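You operate a simulated robot arm through the tools that you are given. There is no shell and no other tool. Be economical: measure what you need, move in short steps, check, and stop when the job is done.

You are at the controls of a simulated robot arm. One attempt, no reset.

TASK
Take tank B off the manifold; feed both filters from the other tank.
Fine: Open valve 8, shut the tank's valve, open valve 3, shut valve 8; no set may starve, and the tanks never join.

It is judged by the outcome, as a careful person would: the job done as asked, and still so three seconds after it is handed in. It fails if anything else is knocked over, pushed out of place, dropped, spilled or broken.

THE ROBOT
A 6-joint arm with a fingered hand on a trunk, on a base that drives. Base frame: it is fixed to the floor where the robot stands at the start and does not move with it; the origin is under the middle of the robot, x ahead of it, y to its left, z up. Units: m, rad, N and s.
With the tool pointing down near the work surface it reaches from about 0.1 to 0.62 m from the robot's upright axis, wherever it stands. Its first joint turns from -2.897 to 2.897 rad. Places, roughly: valve eight lever [0.3, 0, 0.6]; valve five lever [0.4, -0.3, 1]; valve four lever [0.3, 0.3, 1]; valve nine lever [0.4, 0, 1.2]; valve seven lever [0.4, -0.3, 0.8]; valve six lever [0.3, 0.3, 0.8]; valve three lever [0.3, 0.1, 1.1]. Payload 4 kg.
The tool frame sits at the grasp point between the pads (the TCP): z along the fingers, y along the line on which they close. The tips reach 0.026 m beyond it. The gripper opens to 0.148 m. The gripper's body begins 0.073 m behind the TCP. The gripper is a hand of 3 fingers: y runs from the thumb to the fingers, the wrist lies at [0, 0, -0.239] in the tool frame.
Orientation is that of the tool frame in the base frame, as a unit quaternion [w, x, y, z]. With the fingers straight down and closing along the base's y, the tool's x points along the base's -x, its y along +y and its z along -z.

THE INTERFACE
- The arm moves only by the tool play_rows. Its argument "deltas" is a list that holds one entry, the list of rows, each a list of 6 numbers: the shift along the base's x, y, z in m, then the turn, a rotation vector about the base's x, y, z in rad. In form: [[[tx, ty, tz, rx, ry, rz], ...]]. A call has 1 to 20 rows; each row is the pose to reach, as a shift and turn from the pose commanded when the call began. Rows are played at 5 a second. More than 0.05 m and 0.15 rad between two rows, and nothing of the call is played. A pose out of reach is approached as far as the arm can. The call stops where the force on the tool passes 50 N (or 10 N more than at its start, if that is more) or the arm is blocked; 0.2 s more then pass. In this call time passes only in rows, and 0.2 s behind the last. It gives the time, the measured TCP pose, the force on the tool (base axes), the opening and the grip force at its end, in the units of the frame above (readings bear some noise), with the torque about the TCP (base axes, N m) and any sound that the robot's microphone picked up, and new pictures: "pictures" is both (left out), scene, wrist or none.
- Cameras (640 x 400 px; columns grow to the right, rows downward): "scene" is now at [0.0331, 0.1656, 1.5569]; the picture's right is [-0.55, -0.84, 0.00], its down [-0.55, 0.36, -0.75] and it looks along [0.63, -0.41, -0.66] (base axes); focal length 214 px, centre (320, 200). "wrist" rides on the gripper at [0.068, -0.039, -0.09] in the tool frame; the picture's right is [0.50, 0.87, 0.00], its down [-0.66, 0.38, -0.65] and it looks along [-0.57, 0.33, 0.76] (tool axes); focal length 222 px, centre (320, 200). There is no depth. A picture from a camera that has moved, and an enlarged one, comes with that camera's place and axes in the base frame and with its lens. The place of the scene camera against the robot may be out by one fixed shift of up to 0.012 m in any direction.
- lift_body(by): slides the trunk up (or, below 0, down) by that many m; the arm and the scene camera ride with it, the base frame stays. It gives what a move gives, with no picture.
- steer(legs): drives the robot by 1 to 6 legs, each [ahead, left, turn to the left] in m, m and rad, along the robot's own axes; the way and the turn of a leg run together, so that a leg with both is an arc; at most 1.5 m and 3.142 rad a leg. The arm and the cameras ride along, it lands a little off, and it stops where it bumps. It gives what a move gives, and a new picture of the scene camera.
- set_fingers(finger1, finger2, thumb_bend): sets how far each is bent, from 0 (flat) to 1 (curled in); at 0.3 the hand is open as for a grip, at 0.7 the pads meet at the TCP. One left out holds its place. A second passes; each finger stops where it meets its share of the squeeze, and holds until it gets a number again. It is the only way to open and close the hand. It gives what a move gives, with no picture; readings hold the bend of each and the force on the fingers (four entries, about 0 where the hand has none), thumb and palm.
- turn_head(pan, tilt): turns the head with the scene camera to pan (to the left, within 2.094 rad either way) and tilt (down, from -0.506 to 1.204), counted from straight ahead of the robot. It gives what a move gives, and a new picture of the scene camera.
- zoom(camera, box): a new picture of the part [left, top, right, bottom] of that camera's present view, enlarged. It takes no simulated time.
- sign_off(): hands the job in; it is judged then, once.

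Work in short steps. Places have to be worked out from the pictures, the camera data and where the tool is seen: move nearer, look again, correct. Check each grasp and each placing, and mend what went wrong. You have 120 turns and 260 pictures in all, those below and enlarged ones among them. Open the gripper and draw the arm clear of the work before you hand the job in, unless the task says otherwise; then end with one line.

The tools are called after "Request:" by a JSON object that holds its "name" and its "arguments". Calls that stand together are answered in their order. play_rows: Moves the arm, as the interface text tells. Its arguments: {"type":"object","properties":{"deltas":{"type":"array","items":{"type":"array","items":{"type":"array","items":{"type":"number"}}}},"pictures":{"type":"string","enum":["both","scene","wrist","none"]}},"required":["deltas"]} The other tools are called the same way: lift_body (by) slides the trunk up or down; set_fingers (finger1, finger2, thumb_bend) moves the fingers one by one; steer (legs) drives the base; turn_head (pan, tilt) turns the head that bears the scene camera; zoom (camera, box) takes an enlarged picture of a part of a camera's view; sign_off () hands the job in.

At the start:

```text
time: 0.0
ee_pos: [0.3239, -0.1184, 1.4535]
ee_rot: [0.001, 0.001, 1.0, -0.001]
ft_force: [0.3, -0.5, 0.4]
torque: [0.01, 0.0, 0.0]
width: 0.1478
grasp_force: 0.1
shape: jaw
bend: [0.3, 0.3, 0.3]
finger forces: [0.1, 0.0, 0.0, 0.1, 0.0, 0.0]
trunk travel left (down, up): [-0.296, 0.021]
robot x, y, heading: [-0.0001, 0.0022, -0.0]
head pan, tilt: [-0.579, 0.716]
```

scene: 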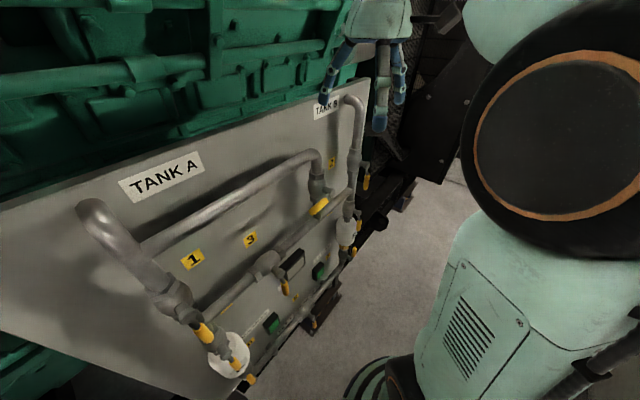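
wrist: 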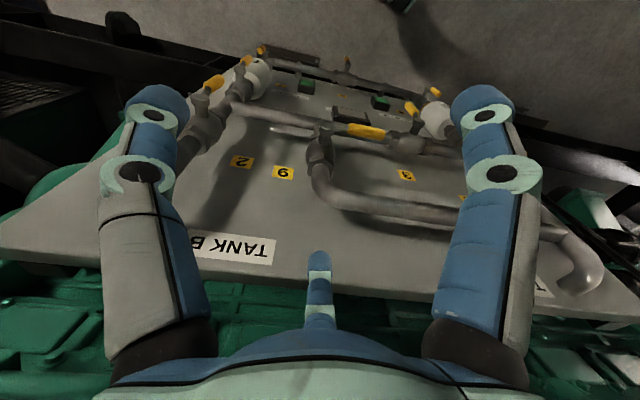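

The panel stands ahead of the robot with Tank A on the left and Tank B on the right. I'll turn the head to see it squarely.

Request:
{"name": "turn_head", "arguments": {"pan": -0.2, "tilt": 0.9}}

Request:
{"name": "zoom", "arguments": {"camera": "wrist", "box": [180, 30, 480, 230]}}

```text
time: 0.8
ee_pos: [0.3245, -0.1187, 1.4533]
ee_rot: [0.001, 0.0, 1.0, 0.0]
ft_force: [0.6, -0.7, -0.1]
torque: [-0.01, -0.02, 0.0]
width: 0.1478
grasp_force: 0.1
shape: jaw
bend: [0.3, 0.3, 0.3]
finger forces: [0.1, 0.0, 0.1, 0.0, 0.0, 0.0]
trunk travel left (down, up): [-0.296, 0.021]
robot x, y, heading: [-0.0035, 0.0008, -0.007]
head pan, tilt: [-0.201, 0.901]
camera scene: at [0.0365, 0.1967, 1.5421], right [-0.2, -0.98, 0.0], down [-0.77, 0.16, -0.62], along [0.61, -0.12, -0.78], focal length 214 px, centre (320, 200)
```

scene: 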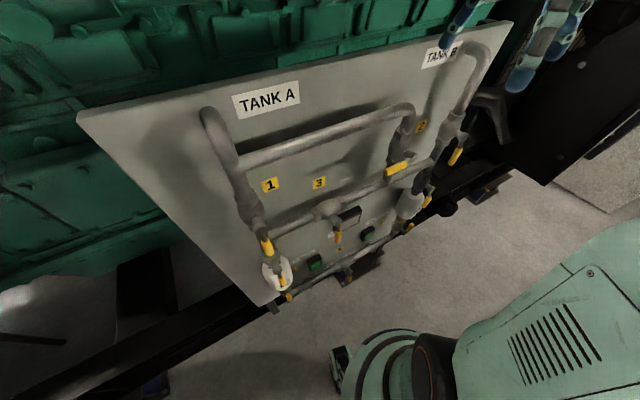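

```text
2.00 times, centred on (330, 130) of wrist
camera zoom: at [0.2567, -0.1579, 1.5437], right [-0.5, 0.87, 0.0], down [0.65, 0.38, 0.65], along [0.57, 0.33, -0.76], focal length 444 px, centre (300, 340)
```

zoom: 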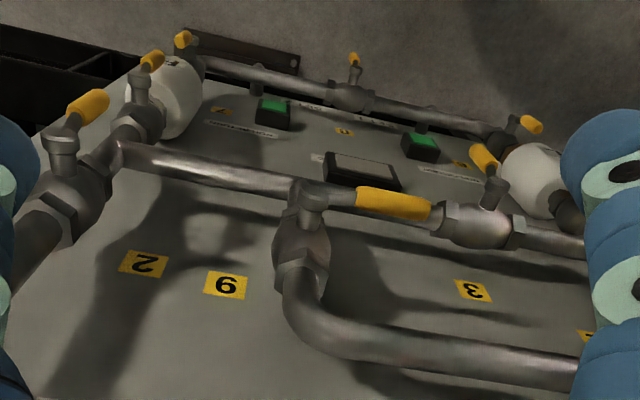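

Request:
{"name": "zoom", "arguments": {"camera": "scene", "box": [220, 80, 380, 310]}}

Request:
{"name": "zoom", "arguments": {"camera": "scene", "box": [330, 30, 530, 250]}}

```text
1.74 times, centred on (300, 195) of scene
camera zoom: at [0.0365, 0.1967, 1.5421], right [-0.2, -0.98, 0.0], down [-0.77, 0.16, -0.62], along [0.61, -0.12, -0.78], focal length 373 px, centre (355, 209)
```

zoom: 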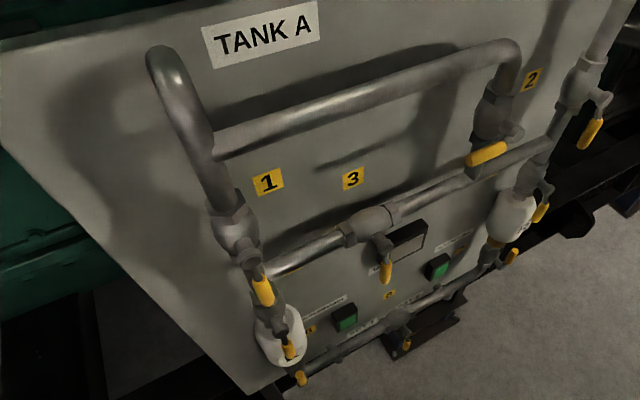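

```text
1.82 times, centred on (430, 140) of scene
camera zoom: at [0.0365, 0.1967, 1.5421], right [-0.2, -0.98, 0.0], down [-0.77, 0.16, -0.62], along [0.61, -0.12, -0.78], focal length 390 px, centre (120, 309)
```

zoom: 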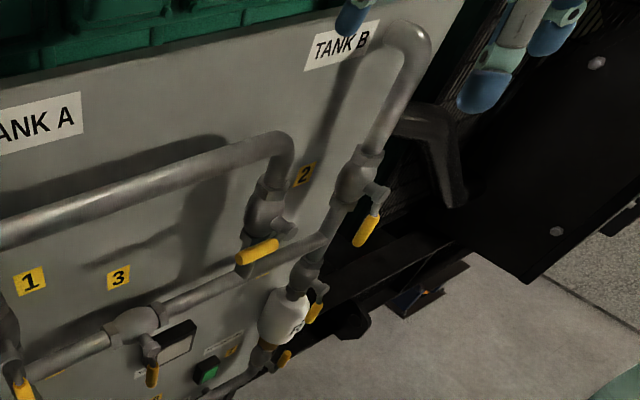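

Levers 3, 8 and 9 seem to sit across their pipes (shut). I'll back off to get a squarer view and room for the hand.

Request:
{"name": "steer", "arguments": {"legs": [[-0.3, 0, 0]]}}

Request:
{"name": "turn_head", "arguments": {"pan": -0.2, "tilt": 0.7}}

Request:
{"name": "lift_body", "arguments": {"by": -0.25}}

Request:
{"name": "turn_head", "arguments": {"pan": -0.2, "tilt": 0.5}}

```text
time: 2.9
ee_pos: [0.0259, -0.1182, 1.4533]
ee_rot: [0.001, -0.001, 1.0, 0.0]
ft_force: [-0.2, -0.4, -0.9]
torque: [-0.03, -0.01, 0.02]
width: 0.1478
grasp_force: 0.0
shape: jaw
bend: [0.3, 0.3, 0.3]
finger forces: [0.0, 0.0, 0.0, 0.0, 0.0, 0.0]
trunk travel left (down, up): [-0.296, 0.021]
robot x, y, heading: [-0.3013, -0.0008, -0.002]
head pan, tilt: [-0.201, 0.901]
camera scene: at [-0.2619, 0.1966, 1.5422], right [-0.2, -0.98, 0.0], down [-0.77, 0.16, -0.62], along [0.61, -0.12, -0.78], focal length 214 px, centre (320, 200)
```

scene: 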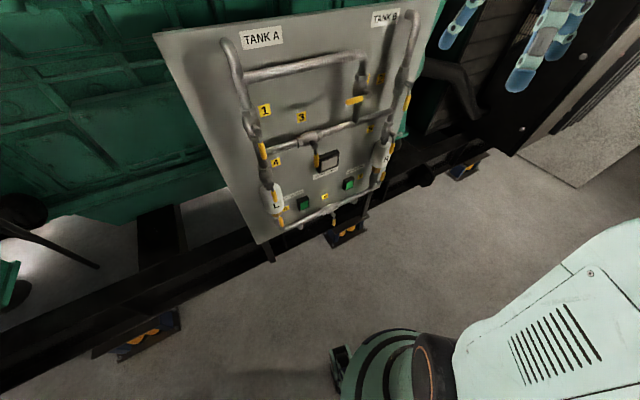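

```text
time: 3.6
ee_pos: [0.0274, -0.1182, 1.453]
ee_rot: [0.001, -0.001, 1.0, 0.001]
ft_force: [0.2, 0.6, 0.9]
torque: [-0.03, -0.02, -0.01]
width: 0.1478
grasp_force: 0.1
shape: jaw
bend: [0.3, 0.3, 0.3]
finger forces: [0.0, 0.0, 0.0, 0.0, 0.1, 0.0]
trunk travel left (down, up): [-0.296, 0.021]
robot x, y, heading: [-0.3007, -0.0029, 0.002]
head pan, tilt: [-0.201, 0.7]
camera scene: at [-0.2522, 0.1947, 1.5582], right [-0.2, -0.98, 0.0], down [-0.63, 0.13, -0.76], along [0.75, -0.15, -0.64], focal length 214 px, centre (320, 200)
```

scene: 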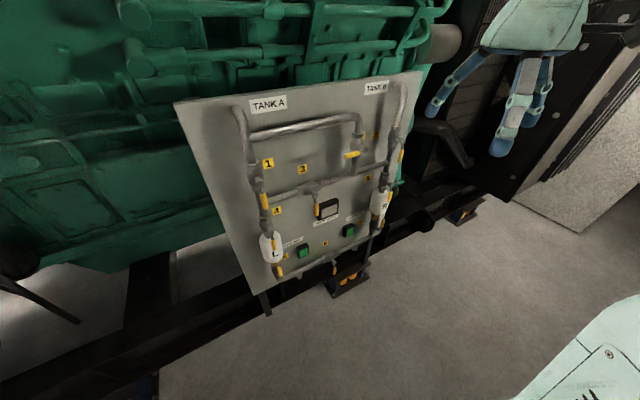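

```text
time: 6.2
ee_pos: [0.0261, -0.1173, 1.203]
ee_rot: [0.002, -0.001, 1.0, -0.001]
ft_force: [0.0, -1.1, 0.5]
torque: [-0.01, -0.01, 0.02]
width: 0.1482
grasp_force: 0.0
shape: jaw
bend: [0.3, 0.3, 0.3]
finger forces: [0.0, 0.1, 0.0, 0.0, 0.0, 0.1]
trunk travel left (down, up): [-0.046, 0.271]
robot x, y, heading: [-0.2987, -0.0001, 0.003]
head pan, tilt: [-0.201, 0.7]
```

```text
time: 6.9
ee_pos: [0.0266, -0.1199, 1.2028]
ee_rot: [0.003, -0.001, 1.0, -0.001]
ft_force: [-0.1, 0.3, -0.2]
torque: [-0.03, -0.02, -0.03]
width: 0.148
grasp_force: 0.0
shape: jaw
bend: [0.3, 0.3, 0.3]
finger forces: [0.0, 0.0, 0.0, 0.0, 0.1, 0.0]
trunk travel left (down, up): [-0.046, 0.271]
robot x, y, heading: [-0.3017, -0.0019, 0.003]
head pan, tilt: [-0.201, 0.499]
camera scene: at [-0.2024, 0.1936, 1.3159], right [-0.2, -0.98, 0.0], down [-0.47, 0.09, -0.88], along [0.86, -0.17, -0.48], focal length 214 px, centre (320, 200)
```

scene: 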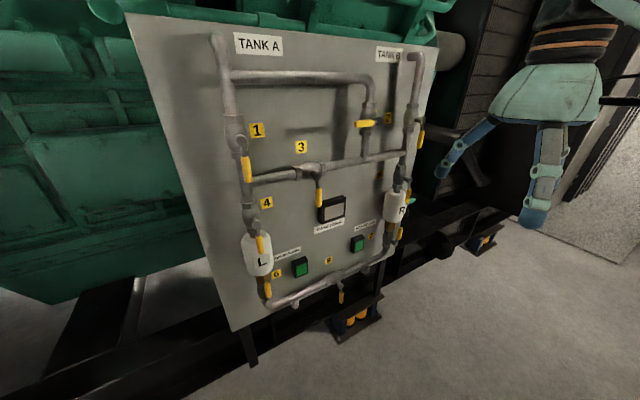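

Request:
{"name": "zoom", "arguments": {"camera": "scene", "box": [210, 30, 350, 170]}}

Request:
{"name": "zoom", "arguments": {"camera": "scene", "box": [330, 30, 460, 160]}}

Request:
{"name": "zoom", "arguments": {"camera": "scene", "box": [230, 170, 430, 320]}}

```text
2.86 times, centred on (280, 100) of scene
camera zoom: at [-0.2024, 0.1936, 1.3159], right [-0.2, -0.98, 0.0], down [-0.47, 0.09, -0.88], along [0.86, -0.17, -0.48], focal length 613 px, centre (434, 486)
```

zoom: 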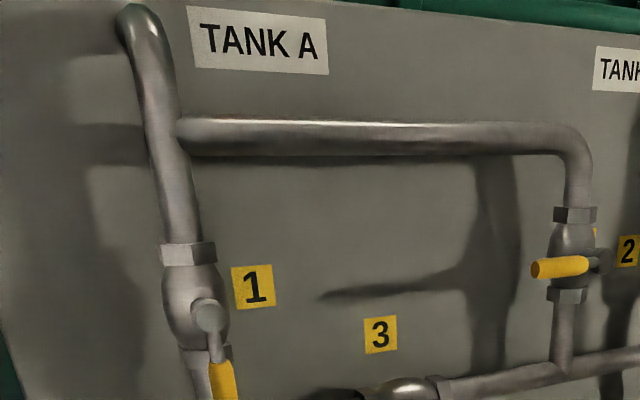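

```text
3.08 times, centred on (395, 95) of scene
camera zoom: at [-0.2024, 0.1936, 1.3159], right [-0.2, -0.98, 0.0], down [-0.47, 0.09, -0.88], along [0.86, -0.17, -0.48], focal length 660 px, centre (89, 523)
```

zoom: 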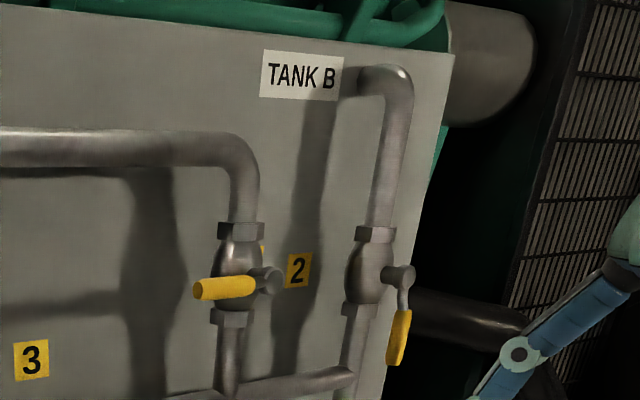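

```text
2.67 times, centred on (330, 245) of scene
camera zoom: at [-0.2024, 0.1936, 1.3159], right [-0.2, -0.98, 0.0], down [-0.47, 0.09, -0.88], along [0.86, -0.17, -0.48], focal length 572 px, centre (293, 80)
```

zoom: 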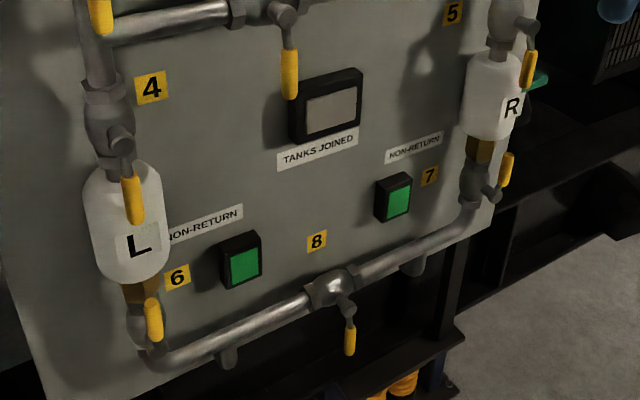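

Layout is clear: 1, 2, 4–7 lie along their pipes (open), and 3, 8 and 9 lie across (shut). The TANKS JOINED lamp is dark. I'll point the hand forward, staying short of the panel (levers at x≈0.33).

Request:
{"name": "play_rows", "arguments": {"deltas": [[[0.012, 0, -0.02, 0, -0.131, 0], [0.024, 0, -0.04, 0, -0.262, 0], [0.036, 0, -0.06, 0, -0.393, 0], [0.048, 0, -0.08, 0, -0.524, 0], [0.06, 0, -0.1, 0, -0.655, 0], [0.072, 0, -0.12, 0, -0.785, 0], [0.084, 0, -0.14, 0, -0.916, 0], [0.096, 0, -0.16, 0, -1.047, 0], [0.108, 0, -0.18, 0, -1.178, 0], [0.12, 0, -0.2, 0, -1.309, 0], [0.132, 0, -0.22, 0, -1.44, 0], [0.144, 0, -0.24, 0, -1.571, 0]]]}}

```text
time: 9.5
ee_pos: [0.0687, -0.0178, 1.1428]
ee_rot: [0.636, 0.009, 0.771, -0.008]
ft_force: [0.6, 0.3, -1.2]
torque: [0.01, 0.0, 0.0]
width: 0.148
grasp_force: 0.1
shape: jaw
bend: [0.3, 0.3, 0.3]
finger forces: [0.1, 0.0, 0.0, 0.0, 0.0, 0.0]
out of reach, approached as far as the arm can: row 8, 9, 10, 11, 12
trunk travel left (down, up): [-0.046, 0.271]
robot x, y, heading: [-0.2981, -0.0002, 0.005]
head pan, tilt: [-0.201, 0.499]
camera scene: at [-0.1988, 0.1935, 1.3156], right [-0.2, -0.98, 0.0], down [-0.47, 0.09, -0.88], along [0.86, -0.17, -0.48], focal length 214 px, centre (320, 200)
camera wrist: at [-0.0327, -0.0542, 1.0943], right [-0.07, 0.87, -0.49], down [-0.51, 0.39, 0.77], along [0.86, 0.31, 0.41], focal length 222 px, centre (320, 200)
```

scene: 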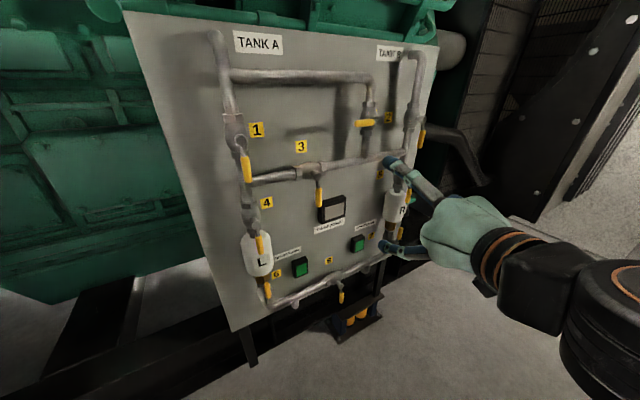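
wrist: 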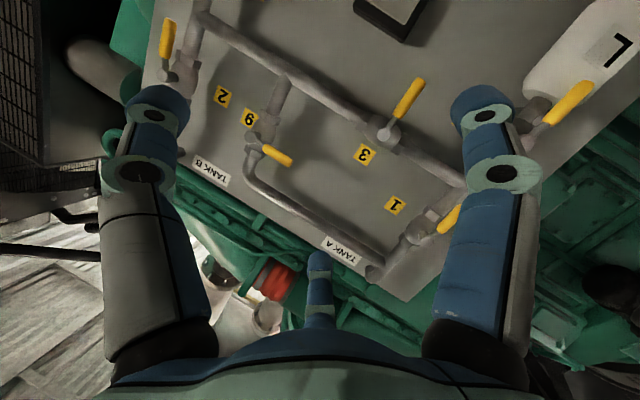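

The hand points nearly forward but got held up near the body. Let me look at the hand itself and nudge it forward.

Request:
{"name": "zoom", "arguments": {"camera": "scene", "box": [360, 130, 560, 290]}}

Request:
{"name": "play_rows", "arguments": {"deltas": [[[0.03, 0, 0, 0, 0, 0], [0.06, 0, 0, 0, 0, 0]]], "pictures": "scene"}}

```text
2.50 times, centred on (460, 210) of scene
camera zoom: at [-0.1988, 0.1935, 1.3156], right [-0.2, -0.98, 0.0], down [-0.47, 0.09, -0.88], along [0.86, -0.17, -0.48], focal length 536 px, centre (-30, 175)
```

zoom: 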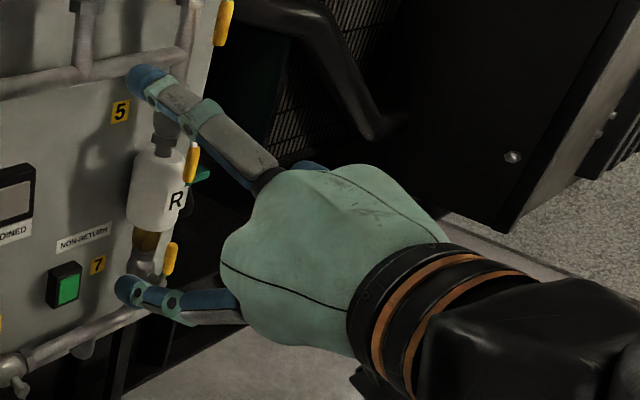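

```text
time: 10.1
ee_pos: [0.1222, -0.0108, 1.1606]
ee_rot: [0.634, 0.01, 0.774, -0.01]
ft_force: [0.2, -0.4, -0.2]
torque: [0.04, 0.03, 0.01]
width: 0.1482
grasp_force: 0.1
shape: jaw
bend: [0.3, 0.3, 0.3]
finger forces: [0.0, 0.0, 0.0, 0.0, 0.0, 0.1]
out of reach, approached as far as the arm can: row 1, 2
trunk travel left (down, up): [-0.046, 0.271]
robot x, y, heading: [-0.2988, -0.0022, 0.004]
head pan, tilt: [-0.201, 0.499]
camera scene: at [-0.202, 0.1936, 1.3159], right [-0.2, -0.98, 0.0], down [-0.47, 0.09, -0.88], along [0.86, -0.17, -0.48], focal length 214 px, centre (320, 200)
```

scene: 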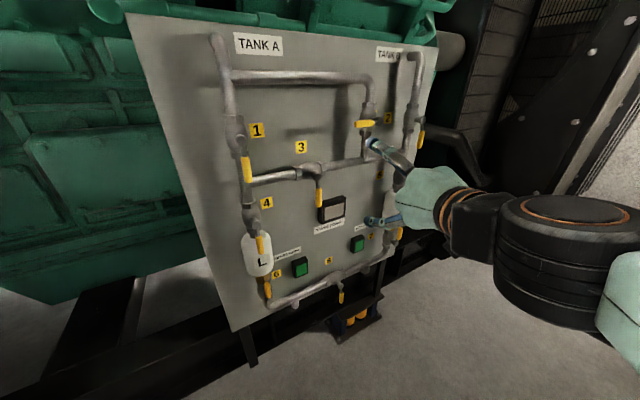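

The fingers are spread in a tripod. I'll close them to form a compact poker and look at it.

Request:
{"name": "set_fingers", "arguments": {"finger1": 0.7, "finger2": 0.7, "thumb_bend": 0.7}}

Request:
{"name": "play_rows", "arguments": {"deltas": [[[0, 0, 0, 0, 0, 0]]]}}

Request:
{"name": "zoom", "arguments": {"camera": "scene", "box": [340, 110, 500, 240]}}

```text
time: 11.1
ee_pos: [0.1217, -0.0104, 1.1618]
ee_rot: [0.634, 0.009, 0.773, -0.009]
ft_force: [0.4, 0.1, 0.1]
torque: [-0.01, 0.0, 0.03]
width: 0.0002
grasp_force: 0.2
shape: fingers
bend: [0.69, 0.69, 0.7]
finger forces: [0.0, 0.0, 0.0, 0.0, 0.0, 0.0]
trunk travel left (down, up): [-0.046, 0.271]
robot x, y, heading: [-0.2969, -0.0014, 0.005]
head pan, tilt: [-0.201, 0.499]
```

```text
time: 11.5
ee_pos: [0.1214, -0.0111, 1.1621]
ee_rot: [0.634, 0.009, 0.773, -0.009]
ft_force: [0.2, 0.6, -0.4]
torque: [0.01, 0.01, 0.03]
width: 0.0001
grasp_force: 0.0
shape: fingers
bend: [0.69, 0.69, 0.7]
finger forces: [0.0, 0.1, 0.0, 0.0, 0.0, 0.0]
trunk travel left (down, up): [-0.046, 0.271]
robot x, y, heading: [-0.2974, -0.0014, 0.0]
head pan, tilt: [-0.201, 0.499]
camera scene: at [-0.2024, 0.1936, 1.316], right [-0.2, -0.98, 0.0], down [-0.47, 0.09, -0.88], along [0.86, -0.17, -0.48], focal length 214 px, centre (320, 200)
camera wrist: at [0.019, -0.0474, 1.1134], right [-0.08, 0.87, -0.49], down [-0.5, 0.39, 0.77], along [0.86, 0.31, 0.41], focal length 222 px, centre (320, 200)
```

scene: 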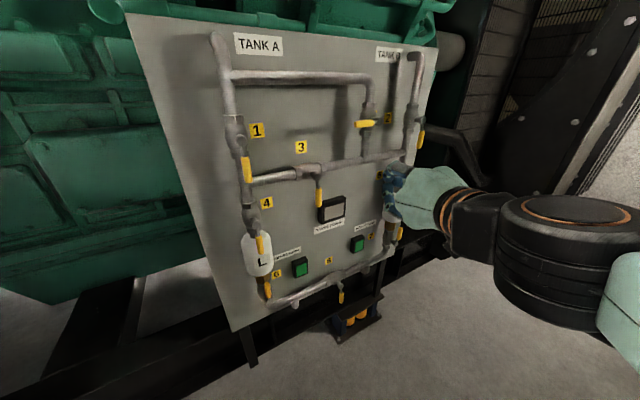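
wrist: 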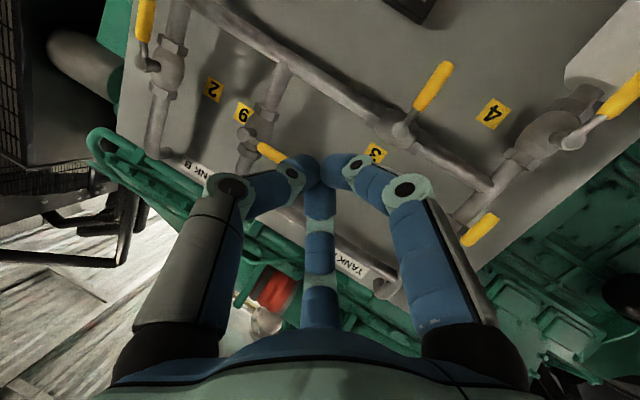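

```text
3.08 times, centred on (420, 175) of scene
camera zoom: at [-0.2024, 0.1936, 1.316], right [-0.2, -0.98, 0.0], down [-0.47, 0.09, -0.88], along [0.86, -0.17, -0.48], focal length 660 px, centre (12, 277)
```

zoom: 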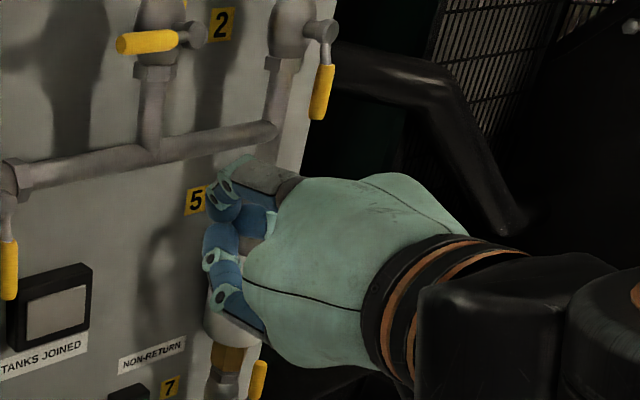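

Closed, the fingertips form a poker at the TCP. Now I bring the hand down toward valve 8's height, still short of the levers.

Request:
{"name": "play_rows", "arguments": {"deltas": [[[0.005, 0.005, -0.04, 0, 0, 0], [0.01, 0.01, -0.08, 0, 0, 0], [0.015, 0.015, -0.12, 0, 0, 0], [0.02, 0.02, -0.16, 0, 0, 0], [0.025, 0.025, -0.2, 0, 0, 0], [0.03, 0.03, -0.24, 0, 0, 0], [0.035, 0.035, -0.28, 0, 0, 0], [0.04, 0.04, -0.32, 0, 0, 0]]]}}

```text
time: 13.3
ee_pos: [0.1946, 0.0394, 0.8454]
ee_rot: [0.638, 0.008, 0.77, -0.008]
ft_force: [-0.2, 0.1, -1.3]
torque: [-0.01, 0.01, 0.0]
width: 0.0
grasp_force: 0.1
shape: fingers
bend: [0.69, 0.69, 0.7]
finger forces: [0.0, 0.0, 0.1, 0.0, 0.0, 0.0]
out of reach, approached as far as the arm can: row 1, 4, 5, 6, 7, 8
trunk travel left (down, up): [-0.046, 0.271]
robot x, y, heading: [-0.2977, -0.0046, 0.007]
head pan, tilt: [-0.201, 0.499]
camera scene: at [-0.2018, 0.1938, 1.3159], right [-0.2, -0.98, 0.0], down [-0.47, 0.09, -0.88], along [0.86, -0.17, -0.48], focal length 214 px, centre (320, 200)
camera wrist: at [0.0918, 0.0032, 0.796], right [-0.07, 0.87, -0.49], down [-0.51, 0.39, 0.77], along [0.86, 0.31, 0.41], focal length 222 px, centre (320, 200)
```

scene: 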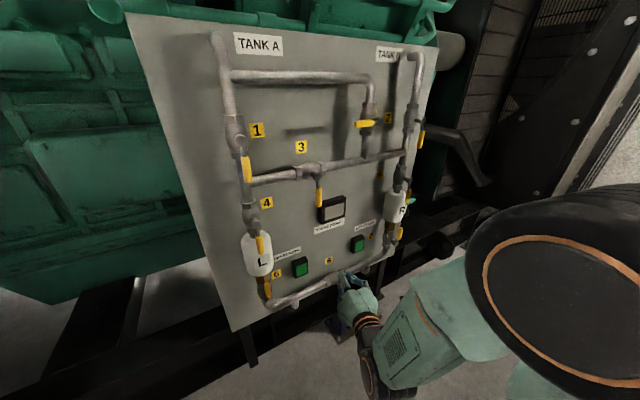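
wrist: 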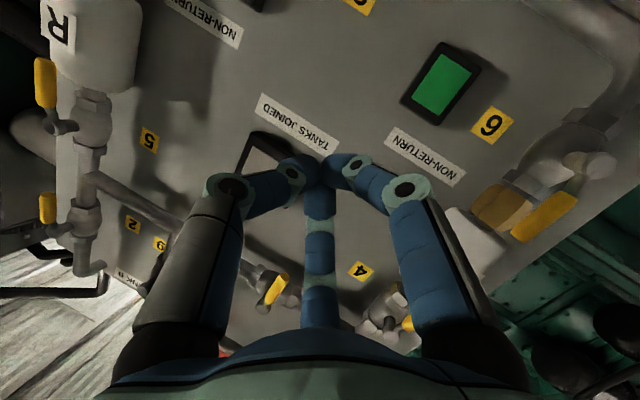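

Request:
{"name": "play_rows", "arguments": {"deltas": [[[0.0, 0.005, -0.04, 0, 0, 0], [0.0, 0.01, -0.08, 0, 0, 0], [0.0, 0.015, -0.12, 0, 0, 0], [0.0, 0.02, -0.16, 0, 0, 0], [0.0, 0.025, -0.2, 0, 0, 0], [0.0, 0.03, -0.23, 0, 0, 0]]]}}

Request:
{"name": "zoom", "arguments": {"camera": "scene", "box": [240, 220, 440, 350]}}

```text
time: 14.7
ee_pos: [0.1908, 0.0679, 0.6161]
ee_rot: [0.637, 0.009, 0.77, -0.008]
ft_force: [-1.3, -0.5, 0.8]
torque: [-0.02, -0.02, -0.01]
width: 0.0
grasp_force: 0.0
shape: fingers
bend: [0.69, 0.69, 0.7]
finger forces: [0.1, 0.0, 0.1, 0.0, 0.1, 0.0]
trunk travel left (down, up): [-0.046, 0.271]
robot x, y, heading: [-0.2978, -0.0006, -0.003]
head pan, tilt: [-0.201, 0.499]
camera scene: at [-0.2023, 0.1936, 1.316], right [-0.2, -0.98, 0.0], down [-0.47, 0.09, -0.88], along [0.86, -0.17, -0.48], focal length 214 px, centre (320, 200)
camera wrist: at [0.0883, 0.0314, 0.5675], right [-0.07, 0.87, -0.49], down [-0.51, 0.39, 0.77], along [0.86, 0.31, 0.41], focal length 222 px, centre (320, 200)
```

scene: 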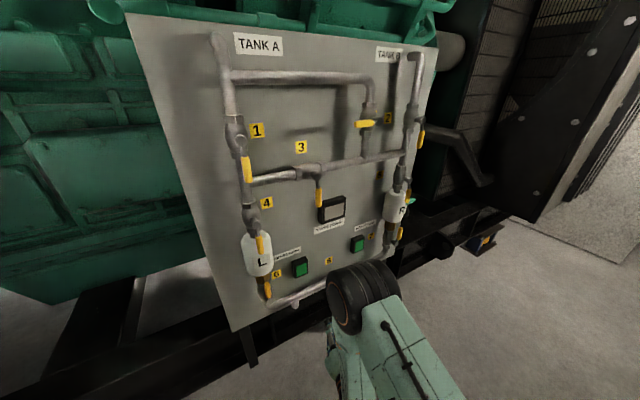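
wrist: 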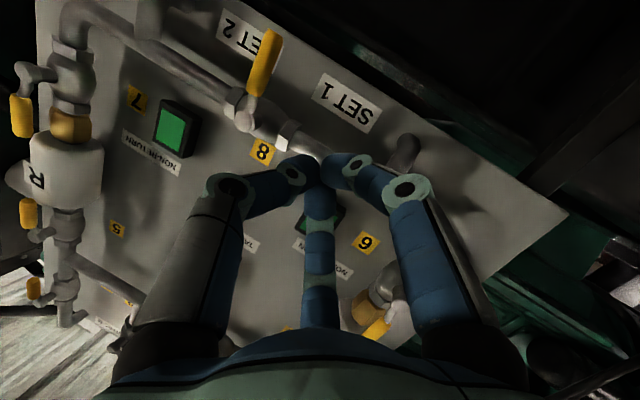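

```text
3.08 times, centred on (340, 285) of scene
camera zoom: at [-0.2023, 0.1936, 1.316], right [-0.2, -0.98, 0.0], down [-0.47, 0.09, -0.88], along [0.86, -0.17, -0.48], focal length 660 px, centre (258, -62)
```

zoom: 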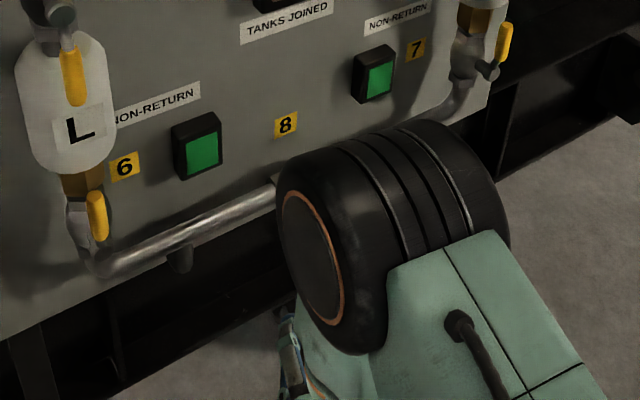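

The wrist view puts lever 8's pivot near y≈0, z≈0.635 and its tip near (0.33, 0, 0.55), which agrees with the scene view. I'll move to just left of the handle and look.

Request:
{"name": "play_rows", "arguments": {"deltas": [[[0.03, 0, -0.02, 0, 0, 0], [0.06, 0, -0.035, 0, 0, 0], [0.09, -0.005, -0.05, 0, 0, 0]]], "pictures": "wrist"}}

```text
time: 15.5
ee_pos: [0.2815, 0.0623, 0.5689]
ee_rot: [0.638, 0.009, 0.77, -0.009]
ft_force: [-0.1, -0.1, 1.0]
torque: [-0.03, 0.0, -0.01]
width: 0.0003
grasp_force: 0.0
shape: fingers
bend: [0.69, 0.69, 0.7]
finger forces: [0.1, 0.0, 0.1, 0.0, 0.0, 0.0]
trunk travel left (down, up): [-0.046, 0.271]
robot x, y, heading: [-0.2988, 0.0003, 0.003]
head pan, tilt: [-0.201, 0.499]
camera wrist: at [0.1795, 0.0259, 0.5188], right [-0.07, 0.87, -0.49], down [-0.51, 0.39, 0.77], along [0.86, 0.31, 0.41], focal length 222 px, centre (320, 200)
```

wrist: 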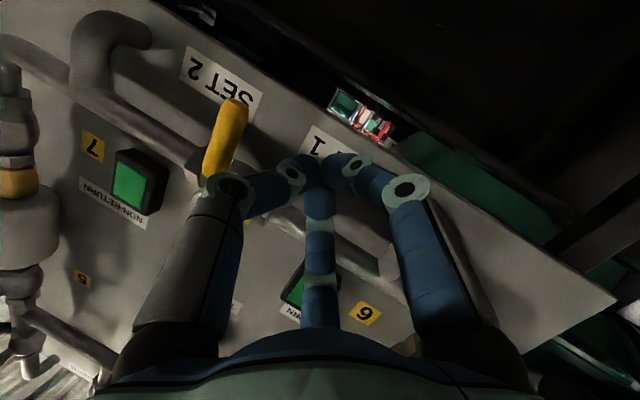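

Request:
{"name": "play_rows", "arguments": {"deltas": [[[0.03, -0.005, 0.004, 0, 0, 0], [0.062, -0.01, 0.01, 0, 0, 0], [0.062, -0.025, 0.01, 0, 0, 0]]], "pictures": "wrist"}}

```text
time: 16.3
ee_pos: [0.3418, 0.0434, 0.5772]
ee_rot: [0.637, 0.005, 0.771, -0.006]
ft_force: [-11.4, 27.7, -0.1]
torque: [-0.14, -0.02, -0.86]
width: 0.0001
grasp_force: 13.6
shape: fingers
bend: [0.69, 0.69, 0.7]
finger forces: [0.1, 0.0, 0.0, 0.0, 28.1, 0.0]
trunk travel left (down, up): [-0.046, 0.271]
robot x, y, heading: [-0.2988, 0.0014, 0.006]
head pan, tilt: [-0.201, 0.499]
camera wrist: at [0.2399, 0.0055, 0.5281], right [-0.08, 0.87, -0.49], down [-0.51, 0.39, 0.77], along [0.85, 0.31, 0.41], focal length 222 px, centre (320, 200)
```

wrist: 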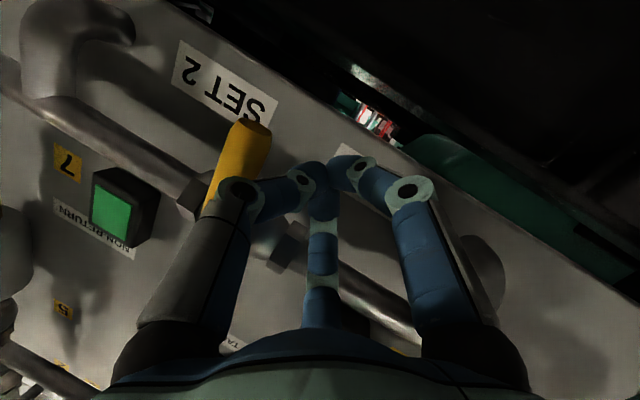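

The thumb is in contact with the handle, at 28 N with no visible turn yet. I'll push a little further along the arc and watch the force.

Request:
{"name": "play_rows", "arguments": {"deltas": [[[0.001, -0.008, 0.0, 0, 0, 0], [0.002, -0.016, 0.001, 0, 0, 0], [0.003, -0.024, 0.002, 0, 0, 0]]], "pictures": "wrist"}}

```text
time: 16.9
ee_pos: [0.3409, 0.034, 0.5763]
ee_rot: [0.635, 0.004, 0.772, -0.005]
ft_force: [-21.1, 20.0, 7.3]
torque: [-0.27, 0.0, -0.91]
width: 0.0009
grasp_force: 14.6
shape: fingers
bend: [0.69, 0.69, 0.76]
finger forces: [0.1, 0.0, 0.0, 0.0, 29.2, 0.0]
trunk travel left (down, up): [-0.046, 0.271]
robot x, y, heading: [-0.2983, 0.0027, 0.004]
head pan, tilt: [-0.201, 0.499]
stopped in row 2: the force on the tool passed its limit at 51 N (the readings are from after the stop); the commanded pose is now the measured one
camera wrist: at [0.2383, -0.0043, 0.5267], right [-0.09, 0.87, -0.49], down [-0.51, 0.38, 0.77], along [0.85, 0.32, 0.41], focal length 222 px, centre (320, 200)
```

wrist: 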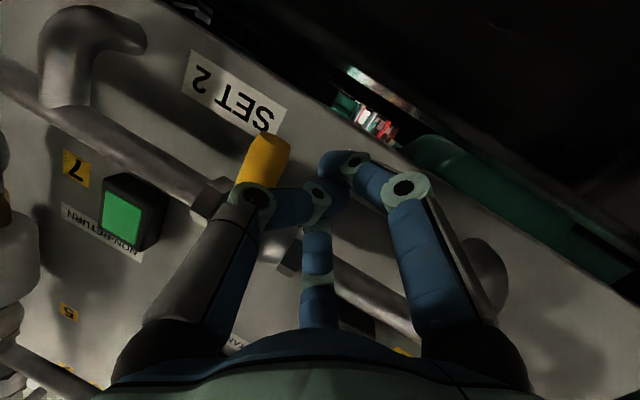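

Lever 8 doesn't move toward −y at 50 N, so it is likely against its stop. I'll back out, go round to the right side, and push toward +y with the tips deeper.

Request:
{"name": "play_rows", "arguments": {"deltas": [[[0, 0.02, 0, 0, 0, 0], [-0.04, 0.02, 0, 0, 0, 0], [-0.08, 0.01, 0, 0, 0, 0], [-0.08, -0.03, 0, 0, 0, 0], [-0.08, -0.07, 0, 0, 0, 0], [-0.08, -0.105, 0, 0, 0, 0]]], "pictures": "wrist"}}

Request:
{"name": "set_fingers", "arguments": {"finger1": 0.7, "finger2": 0.7, "thumb_bend": 0.75}}

```text
time: 18.3
ee_pos: [0.2631, -0.0755, 0.578]
ee_rot: [0.635, 0.005, 0.772, -0.005]
ft_force: [-0.1, 0.5, -0.4]
torque: [0.01, -0.01, 0.02]
width: 0.0001
grasp_force: 0.1
shape: fingers
bend: [0.69, 0.69, 0.7]
finger forces: [0.1, 0.1, 0.0, 0.0, 0.1, 0.1]
trunk travel left (down, up): [-0.046, 0.271]
robot x, y, heading: [-0.2975, 0.0002, 0.009]
head pan, tilt: [-0.201, 0.499]
camera wrist: at [0.162, -0.1129, 0.5281], right [-0.08, 0.87, -0.49], down [-0.51, 0.39, 0.77], along [0.86, 0.31, 0.41], focal length 222 px, centre (320, 200)
```

wrist: 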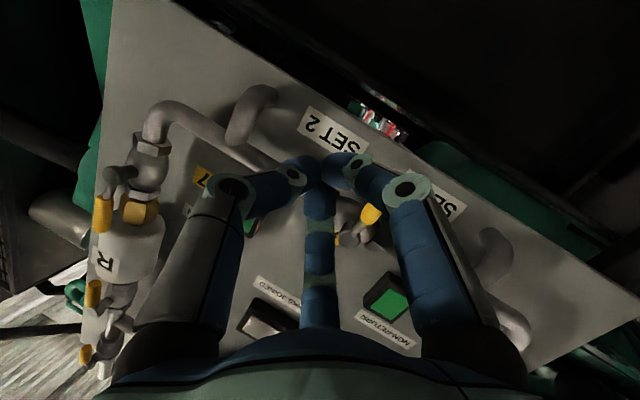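

```text
time: 19.3
ee_pos: [0.2632, -0.0757, 0.5765]
ee_rot: [0.635, 0.006, 0.773, -0.006]
ft_force: [-0.2, 0.5, 0.3]
torque: [-0.01, -0.01, 0.04]
width: 0.0
grasp_force: 0.1
shape: fingers
bend: [0.69, 0.69, 0.73]
finger forces: [0.0, 0.0, 0.1, 0.0, 0.0, 0.0]
trunk travel left (down, up): [-0.046, 0.271]
robot x, y, heading: [-0.2987, 0.0013, 0.008]
head pan, tilt: [-0.201, 0.499]
```

Request:
{"name": "zoom", "arguments": {"camera": "wrist", "box": [300, 150, 440, 270]}}

```text
3.33 times, centred on (370, 210) of wrist
camera zoom: at [0.1622, -0.1127, 0.5281], right [-0.08, 0.87, -0.49], down [-0.51, 0.39, 0.77], along [0.86, 0.31, 0.41], focal length 740 px, centre (153, 167)
```

zoom: 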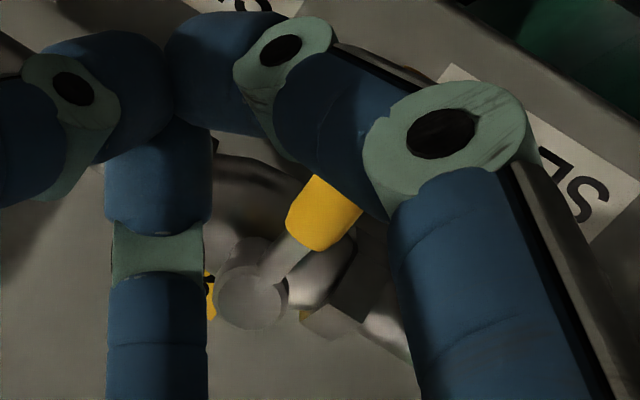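

Knob face sits at about (0.336, 0, 0.638). To avoid touching it with the upper finger, I'll curl the fingers away and leave the thumb as the poker.

Request:
{"name": "set_fingers", "arguments": {"finger1": 1.0, "finger2": 1.0, "thumb_bend": 0.4}}

Request:
{"name": "play_rows", "arguments": {"deltas": [[[0, 0, 0, 0, 0, 0]]]}}

```text
time: 20.3
ee_pos: [0.2633, -0.0754, 0.5777]
ee_rot: [0.635, 0.006, 0.772, -0.006]
ft_force: [0.4, 0.5, 0.5]
torque: [-0.03, 0.02, 0.02]
width: 0.0485
grasp_force: 0.1
shape: fingers
bend: [0.89, 0.89, 0.4]
finger forces: [0.0, 0.1, 0.0, 0.0, 0.0, 0.1]
trunk travel left (down, up): [-0.046, 0.271]
robot x, y, heading: [-0.3017, 0.002, 0.006]
head pan, tilt: [-0.201, 0.499]
```

```text
time: 20.7
ee_pos: [0.2637, -0.0756, 0.5782]
ee_rot: [0.636, 0.007, 0.772, -0.006]
ft_force: [0.7, -0.2, 0.6]
torque: [0.01, -0.02, 0.01]
width: 0.05
grasp_force: 0.2
shape: fingers
bend: [0.91, 0.92, 0.4]
finger forces: [0.0, 0.0, 0.0, 0.0, 0.1, 0.0]
trunk travel left (down, up): [-0.046, 0.271]
robot x, y, heading: [-0.2991, 0.0019, 0.001]
head pan, tilt: [-0.201, 0.499]
camera scene: at [-0.2031, 0.1942, 1.316], right [-0.2, -0.98, 0.0], down [-0.47, 0.09, -0.88], along [0.86, -0.17, -0.48], focal length 214 px, centre (320, 200)
camera wrist: at [0.1622, -0.1127, 0.5281], right [-0.08, 0.87, -0.49], down [-0.51, 0.39, 0.77], along [0.86, 0.31, 0.41], focal length 222 px, centre (320, 200)
```

scene: 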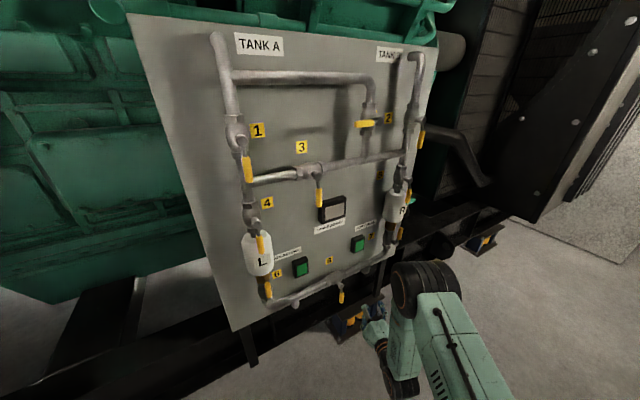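
wrist: 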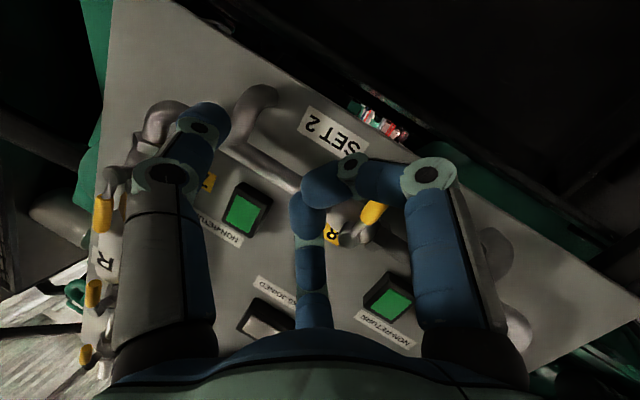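

The thumb and curled fingers make a fork. I'll bring the thumb in on the right side of lever 8 and pull toward +y.

Request:
{"name": "play_rows", "arguments": {"deltas": [[[0, 0.04, 0, 0, 0, 0], [0, 0.08, 0, 0, 0, 0], [0, 0.112, 0, 0, 0, 0], [0.03, 0.112, 0, 0, 0, 0], [0.055, 0.112, -0.002, 0, 0, 0]]], "pictures": "wrist"}}

```text
time: 21.9
ee_pos: [0.3182, 0.0367, 0.5745]
ee_rot: [0.635, 0.007, 0.773, -0.006]
ft_force: [0.0, 0.7, 1.0]
torque: [0.0, 0.02, -0.01]
width: 0.0503
grasp_force: 0.1
shape: fingers
bend: [0.92, 0.93, 0.4]
finger forces: [0.0, 0.0, 0.1, 0.0, 0.0, 0.0]
trunk travel left (down, up): [-0.046, 0.271]
robot x, y, heading: [-0.2998, 0.0003, 0.0]
head pan, tilt: [-0.201, 0.499]
camera wrist: at [0.2157, -0.0007, 0.5257], right [-0.08, 0.87, -0.49], down [-0.51, 0.39, 0.77], along [0.86, 0.31, 0.41], focal length 222 px, centre (320, 200)
```

wrist: 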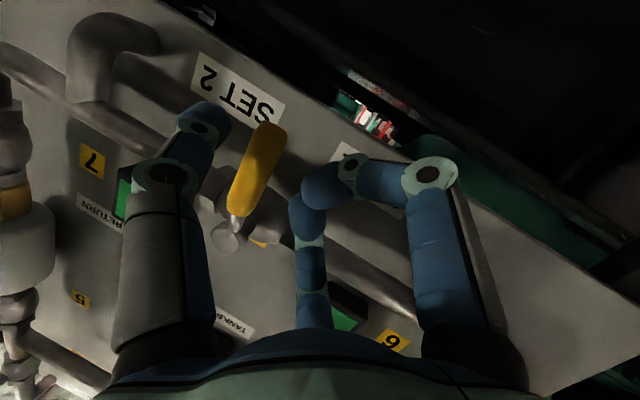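

Request:
{"name": "play_rows", "arguments": {"deltas": [[[0.025, 0, 0, 0, 0, 0], [0.025, 0.012, 0, 0, 0, 0], [0.024, 0.024, 0.001, 0, 0, 0], [0.022, 0.036, 0.003, 0, 0, 0]]], "pictures": "wrist"}}

```text
time: 22.9
ee_pos: [0.3391, 0.0713, 0.5751]
ee_rot: [0.635, 0.006, 0.772, -0.006]
ft_force: [-3.7, -3.6, -2.1]
torque: [0.08, -0.03, -0.2]
width: 0.0531
grasp_force: 2.0
shape: fingers
bend: [0.92, 0.93, 0.39]
finger forces: [0.0, 0.0, 0.1, 0.0, 4.3, 0.0]
trunk travel left (down, up): [-0.046, 0.271]
robot x, y, heading: [-0.299, 0.0014, 0.001]
head pan, tilt: [-0.201, 0.499]
camera wrist: at [0.2367, 0.0339, 0.5267], right [-0.08, 0.87, -0.49], down [-0.51, 0.39, 0.77], along [0.86, 0.31, 0.41], focal length 222 px, centre (320, 200)
```

wrist: 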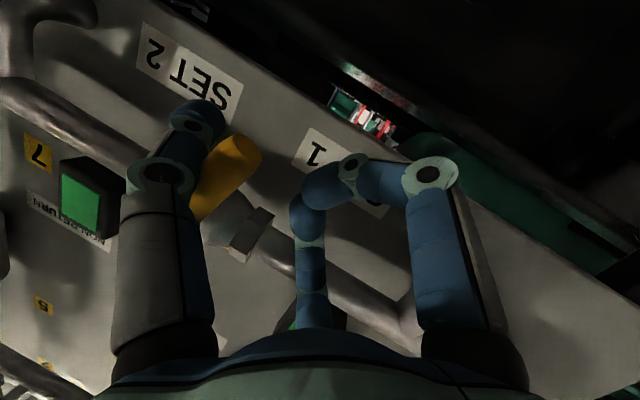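

Lever 8 turns easily toward +y (tip now ~24° over). I'll continue along the arc to horizontal.

Request:
{"name": "play_rows", "arguments": {"deltas": [[[-0.002, 0.013, 0.002, 0, 0, 0], [-0.003, 0.024, 0.005, 0, 0, 0], [-0.004, 0.032, 0.009, 0, 0, 0], [-0.005, 0.039, 0.014, 0, 0, 0], [-0.006, 0.046, 0.02, 0, 0, 0], [-0.007, 0.051, 0.027, 0, 0, 0], [-0.008, 0.056, 0.035, 0, 0, 0], [-0.008, 0.059, 0.042, 0, 0, 0], [-0.008, 0.061, 0.048, 0, 0, 0]]], "pictures": "wrist"}}

```text
time: 24.0
ee_pos: [0.33, 0.1056, 0.5844]
ee_rot: [0.631, 0.01, 0.776, -0.01]
ft_force: [-16.2, -11.8, -7.1]
torque: [0.34, -0.56, 0.19]
width: 0.0495
grasp_force: 10.2
shape: fingers
bend: [0.97, 0.94, 0.4]
finger forces: [0.0, 20.1, 0.1, 0.0, 0.0, 0.0]
trunk travel left (down, up): [-0.046, 0.271]
robot x, y, heading: [-0.2943, 0.0012, -0.001]
head pan, tilt: [-0.201, 0.499]
stopped in row 5: the force on the tool passed its limit at 54 N (the readings are from after the stop); the commanded pose is now the measured one
camera wrist: at [0.2271, 0.069, 0.5368], right [-0.08, 0.87, -0.49], down [-0.49, 0.39, 0.78], along [0.87, 0.31, 0.4], focal length 222 px, centre (320, 200)
```

wrist: 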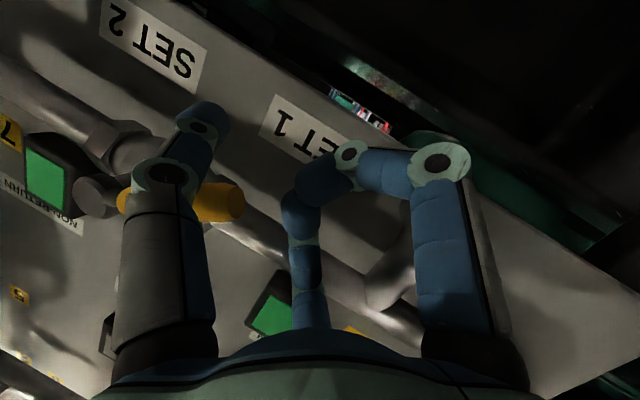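

Lever 8 is at about 66°, but finger 1 touched something ahead, likely the SET 1 outlet stub. I'll back off and roll the hand so the thumb is underneath and the fingers stay clear.

Request:
{"name": "play_rows", "arguments": {"deltas": [[[-0.005, -0.006, -0.002, 0, 0, 0], [-0.045, -0.006, -0.002, 0, 0, 0], [-0.085, -0.006, -0.002, 0, 0, 0], [-0.085, -0.01, 0.01, 0.147, 0, -0.028], [-0.085, -0.015, 0.02, 0.294, 0, -0.056], [-0.085, -0.02, 0.03, 0.441, 0, -0.085], [-0.085, -0.025, 0.04, 0.588, 0, -0.113], [-0.085, -0.03, 0.05, 0.735, 0, -0.14], [-0.085, -0.035, 0.06, 0.88, 0, -0.17], [-0.085, -0.035, 0.065, 1.03, 0, -0.197], [-0.085, -0.035, 0.07, 1.175, 0, -0.225]]]}}

```text
refused: row 10 steps farther than a row can; nothing moved
```

Request:
{"name": "play_rows", "arguments": {"deltas": [[[-0.005, -0.006, -0.002, 0, 0, 0], [-0.045, -0.006, -0.002, 0, 0, 0], [-0.085, -0.006, -0.002, 0, 0, 0], [-0.085, -0.01, 0.01, 0.14, 0, -0.027], [-0.085, -0.015, 0.02, 0.28, 0, -0.054], [-0.085, -0.02, 0.03, 0.42, 0, -0.081], [-0.085, -0.025, 0.04, 0.56, 0, -0.108], [-0.085, -0.03, 0.05, 0.7, 0, -0.135], [-0.085, -0.035, 0.06, 0.84, 0, -0.162], [-0.085, -0.035, 0.065, 0.98, 0, -0.189], [-0.085, -0.035, 0.07, 1.12, 0, -0.216]]]}}

```text
time: 26.4
ee_pos: [0.2472, 0.072, 0.6559]
ee_rot: [0.526, 0.421, 0.656, 0.34]
ft_force: [-0.2, 0.7, 0.8]
torque: [-0.03, -0.01, 0.03]
width: 0.0526
grasp_force: 0.0
shape: fingers
bend: [0.96, 0.95, 0.4]
finger forces: [0.0, 0.0, 0.1, 0.1, 0.0, 0.0]
trunk travel left (down, up): [-0.046, 0.271]
robot x, y, heading: [-0.2963, 0.0001, 0.001]
head pan, tilt: [-0.201, 0.499]
camera scene: at [-0.2033, 0.1938, 1.316], right [-0.2, -0.98, 0.0], down [-0.47, 0.09, -0.88], along [0.86, -0.17, -0.48], focal length 214 px, centre (320, 200)
camera wrist: at [0.1454, 0.1177, 0.6135], right [0.12, 0.81, 0.57], down [-0.51, -0.44, 0.74], along [0.85, -0.38, 0.36], focal length 222 px, centre (320, 200)
```

scene: 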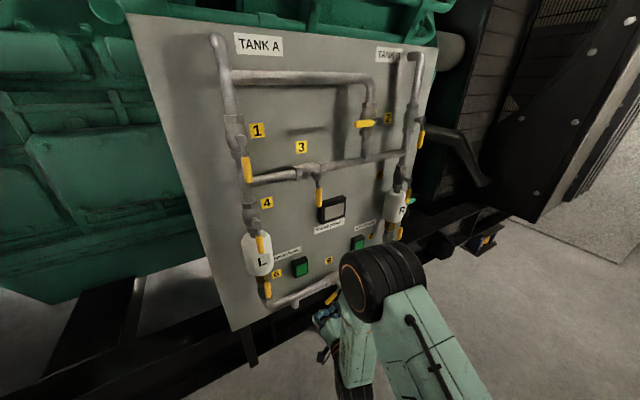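
wrist: 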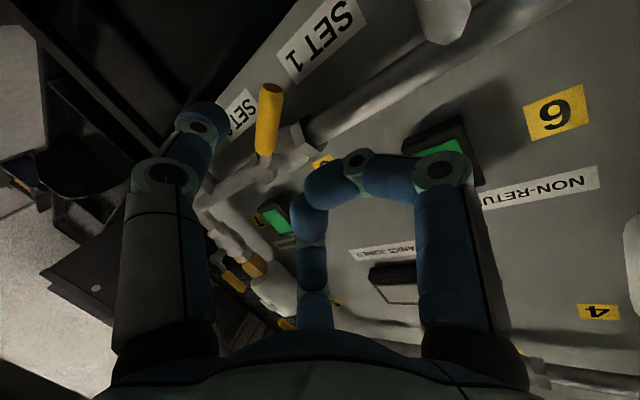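

Good view: knob at (0.34, 0, 0.64), lever about 52° over and inside the fork. I'll go in and pull up along the arc.

Request:
{"name": "play_rows", "arguments": {"deltas": [[[0.0, -0.016, -0.014, 0, 0, 0], [0.04, -0.016, -0.014, 0, 0, 0], [0.075, -0.016, -0.014, 0, 0, 0], [0.098, -0.016, -0.014, 0, 0, 0]]], "pictures": "wrist"}}

```text
time: 27.4
ee_pos: [0.3408, 0.0576, 0.6424]
ee_rot: [0.525, 0.421, 0.658, 0.339]
ft_force: [-39.8, -2.4, 5.8]
torque: [0.17, 0.28, 1.15]
width: 0.0517
grasp_force: 19.6
shape: fingers
bend: [0.98, 0.97, 0.4]
finger forces: [39.1, 0.1, 0.0, 0.1, 0.0, 0.1]
trunk travel left (down, up): [-0.046, 0.271]
robot x, y, heading: [-0.3008, 0.0017, 0.005]
head pan, tilt: [-0.201, 0.499]
camera wrist: at [0.2395, 0.103, 0.6003], right [0.12, 0.82, 0.57], down [-0.5, -0.44, 0.74], along [0.86, -0.38, 0.35], focal length 222 px, centre (320, 200)
```

wrist: 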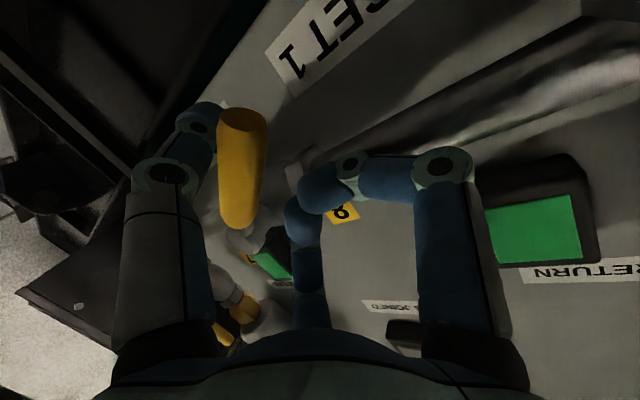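

One finger is pressing the pipe (39 N), so I'm too deep. The lever handle itself is at x≈0.323, so I'll back out 15 mm and then lift along the arc.

Request:
{"name": "play_rows", "arguments": {"deltas": [[[-0.014, 0, 0, 0, 0, 0], [-0.016, 0.004, 0.003, 0, 0, 0], [-0.017, 0.01, 0.006, 0, 0, 0], [-0.018, 0.016, 0.011, 0, 0, 0], [-0.018, 0.022, 0.018, 0, 0, 0], [-0.018, 0.027, 0.027, 0, 0, 0]]], "pictures": "wrist"}}

```text
time: 28.8
ee_pos: [0.3255, 0.0837, 0.6701]
ee_rot: [0.527, 0.421, 0.656, 0.339]
ft_force: [-2.6, -1.5, -1.7]
torque: [-0.08, 0.09, 0.0]
width: 0.0542
grasp_force: 1.8
shape: fingers
bend: [0.96, 0.95, 0.39]
finger forces: [0.0, 0.0, 0.1, 0.0, 2.6, 0.1]
trunk travel left (down, up): [-0.046, 0.271]
robot x, y, heading: [-0.3008, 0.0001, 0.001]
head pan, tilt: [-0.201, 0.499]
camera wrist: at [0.2245, 0.1293, 0.6275], right [0.12, 0.81, 0.57], down [-0.51, -0.44, 0.74], along [0.85, -0.38, 0.36], focal length 222 px, centre (320, 200)
```

wrist: 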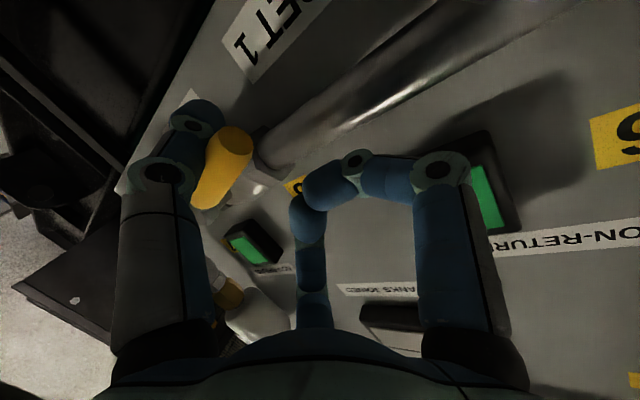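

Lever at ~80°. I continue to the stop.

Request:
{"name": "play_rows", "arguments": {"deltas": [[[0, 0.003, 0.008, 0, 0, 0], [0, 0.004, 0.016, 0, 0, 0], [0, 0.004, 0.024, 0, 0, 0], [0, 0.004, 0.03, 0, 0, 0]]], "pictures": "wrist"}}

```text
time: 29.8
ee_pos: [0.3275, 0.0894, 0.6958]
ee_rot: [0.524, 0.421, 0.659, 0.338]
ft_force: [1.0, 5.5, -29.6]
torque: [1.28, -0.58, -0.06]
width: 0.0659
grasp_force: 12.7
shape: fingers
bend: [0.96, 0.95, 0.33]
finger forces: [0.0, 0.0, 0.0, 0.0, 24.6, 0.0]
trunk travel left (down, up): [-0.046, 0.271]
robot x, y, heading: [-0.297, 0.0007, 0.004]
head pan, tilt: [-0.201, 0.499]
camera wrist: at [0.2251, 0.1345, 0.6536], right [0.13, 0.81, 0.57], down [-0.5, -0.44, 0.75], along [0.86, -0.38, 0.35], focal length 222 px, centre (320, 200)
```

wrist: 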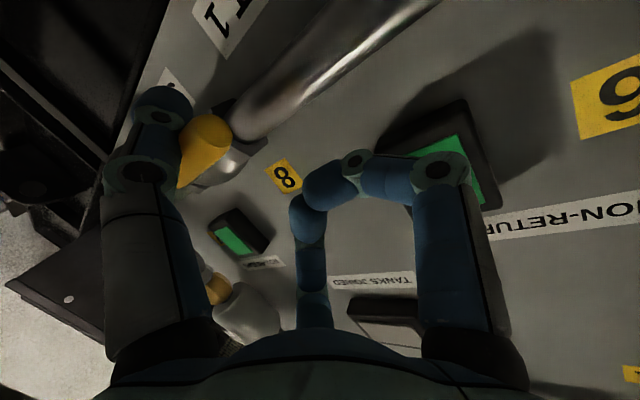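

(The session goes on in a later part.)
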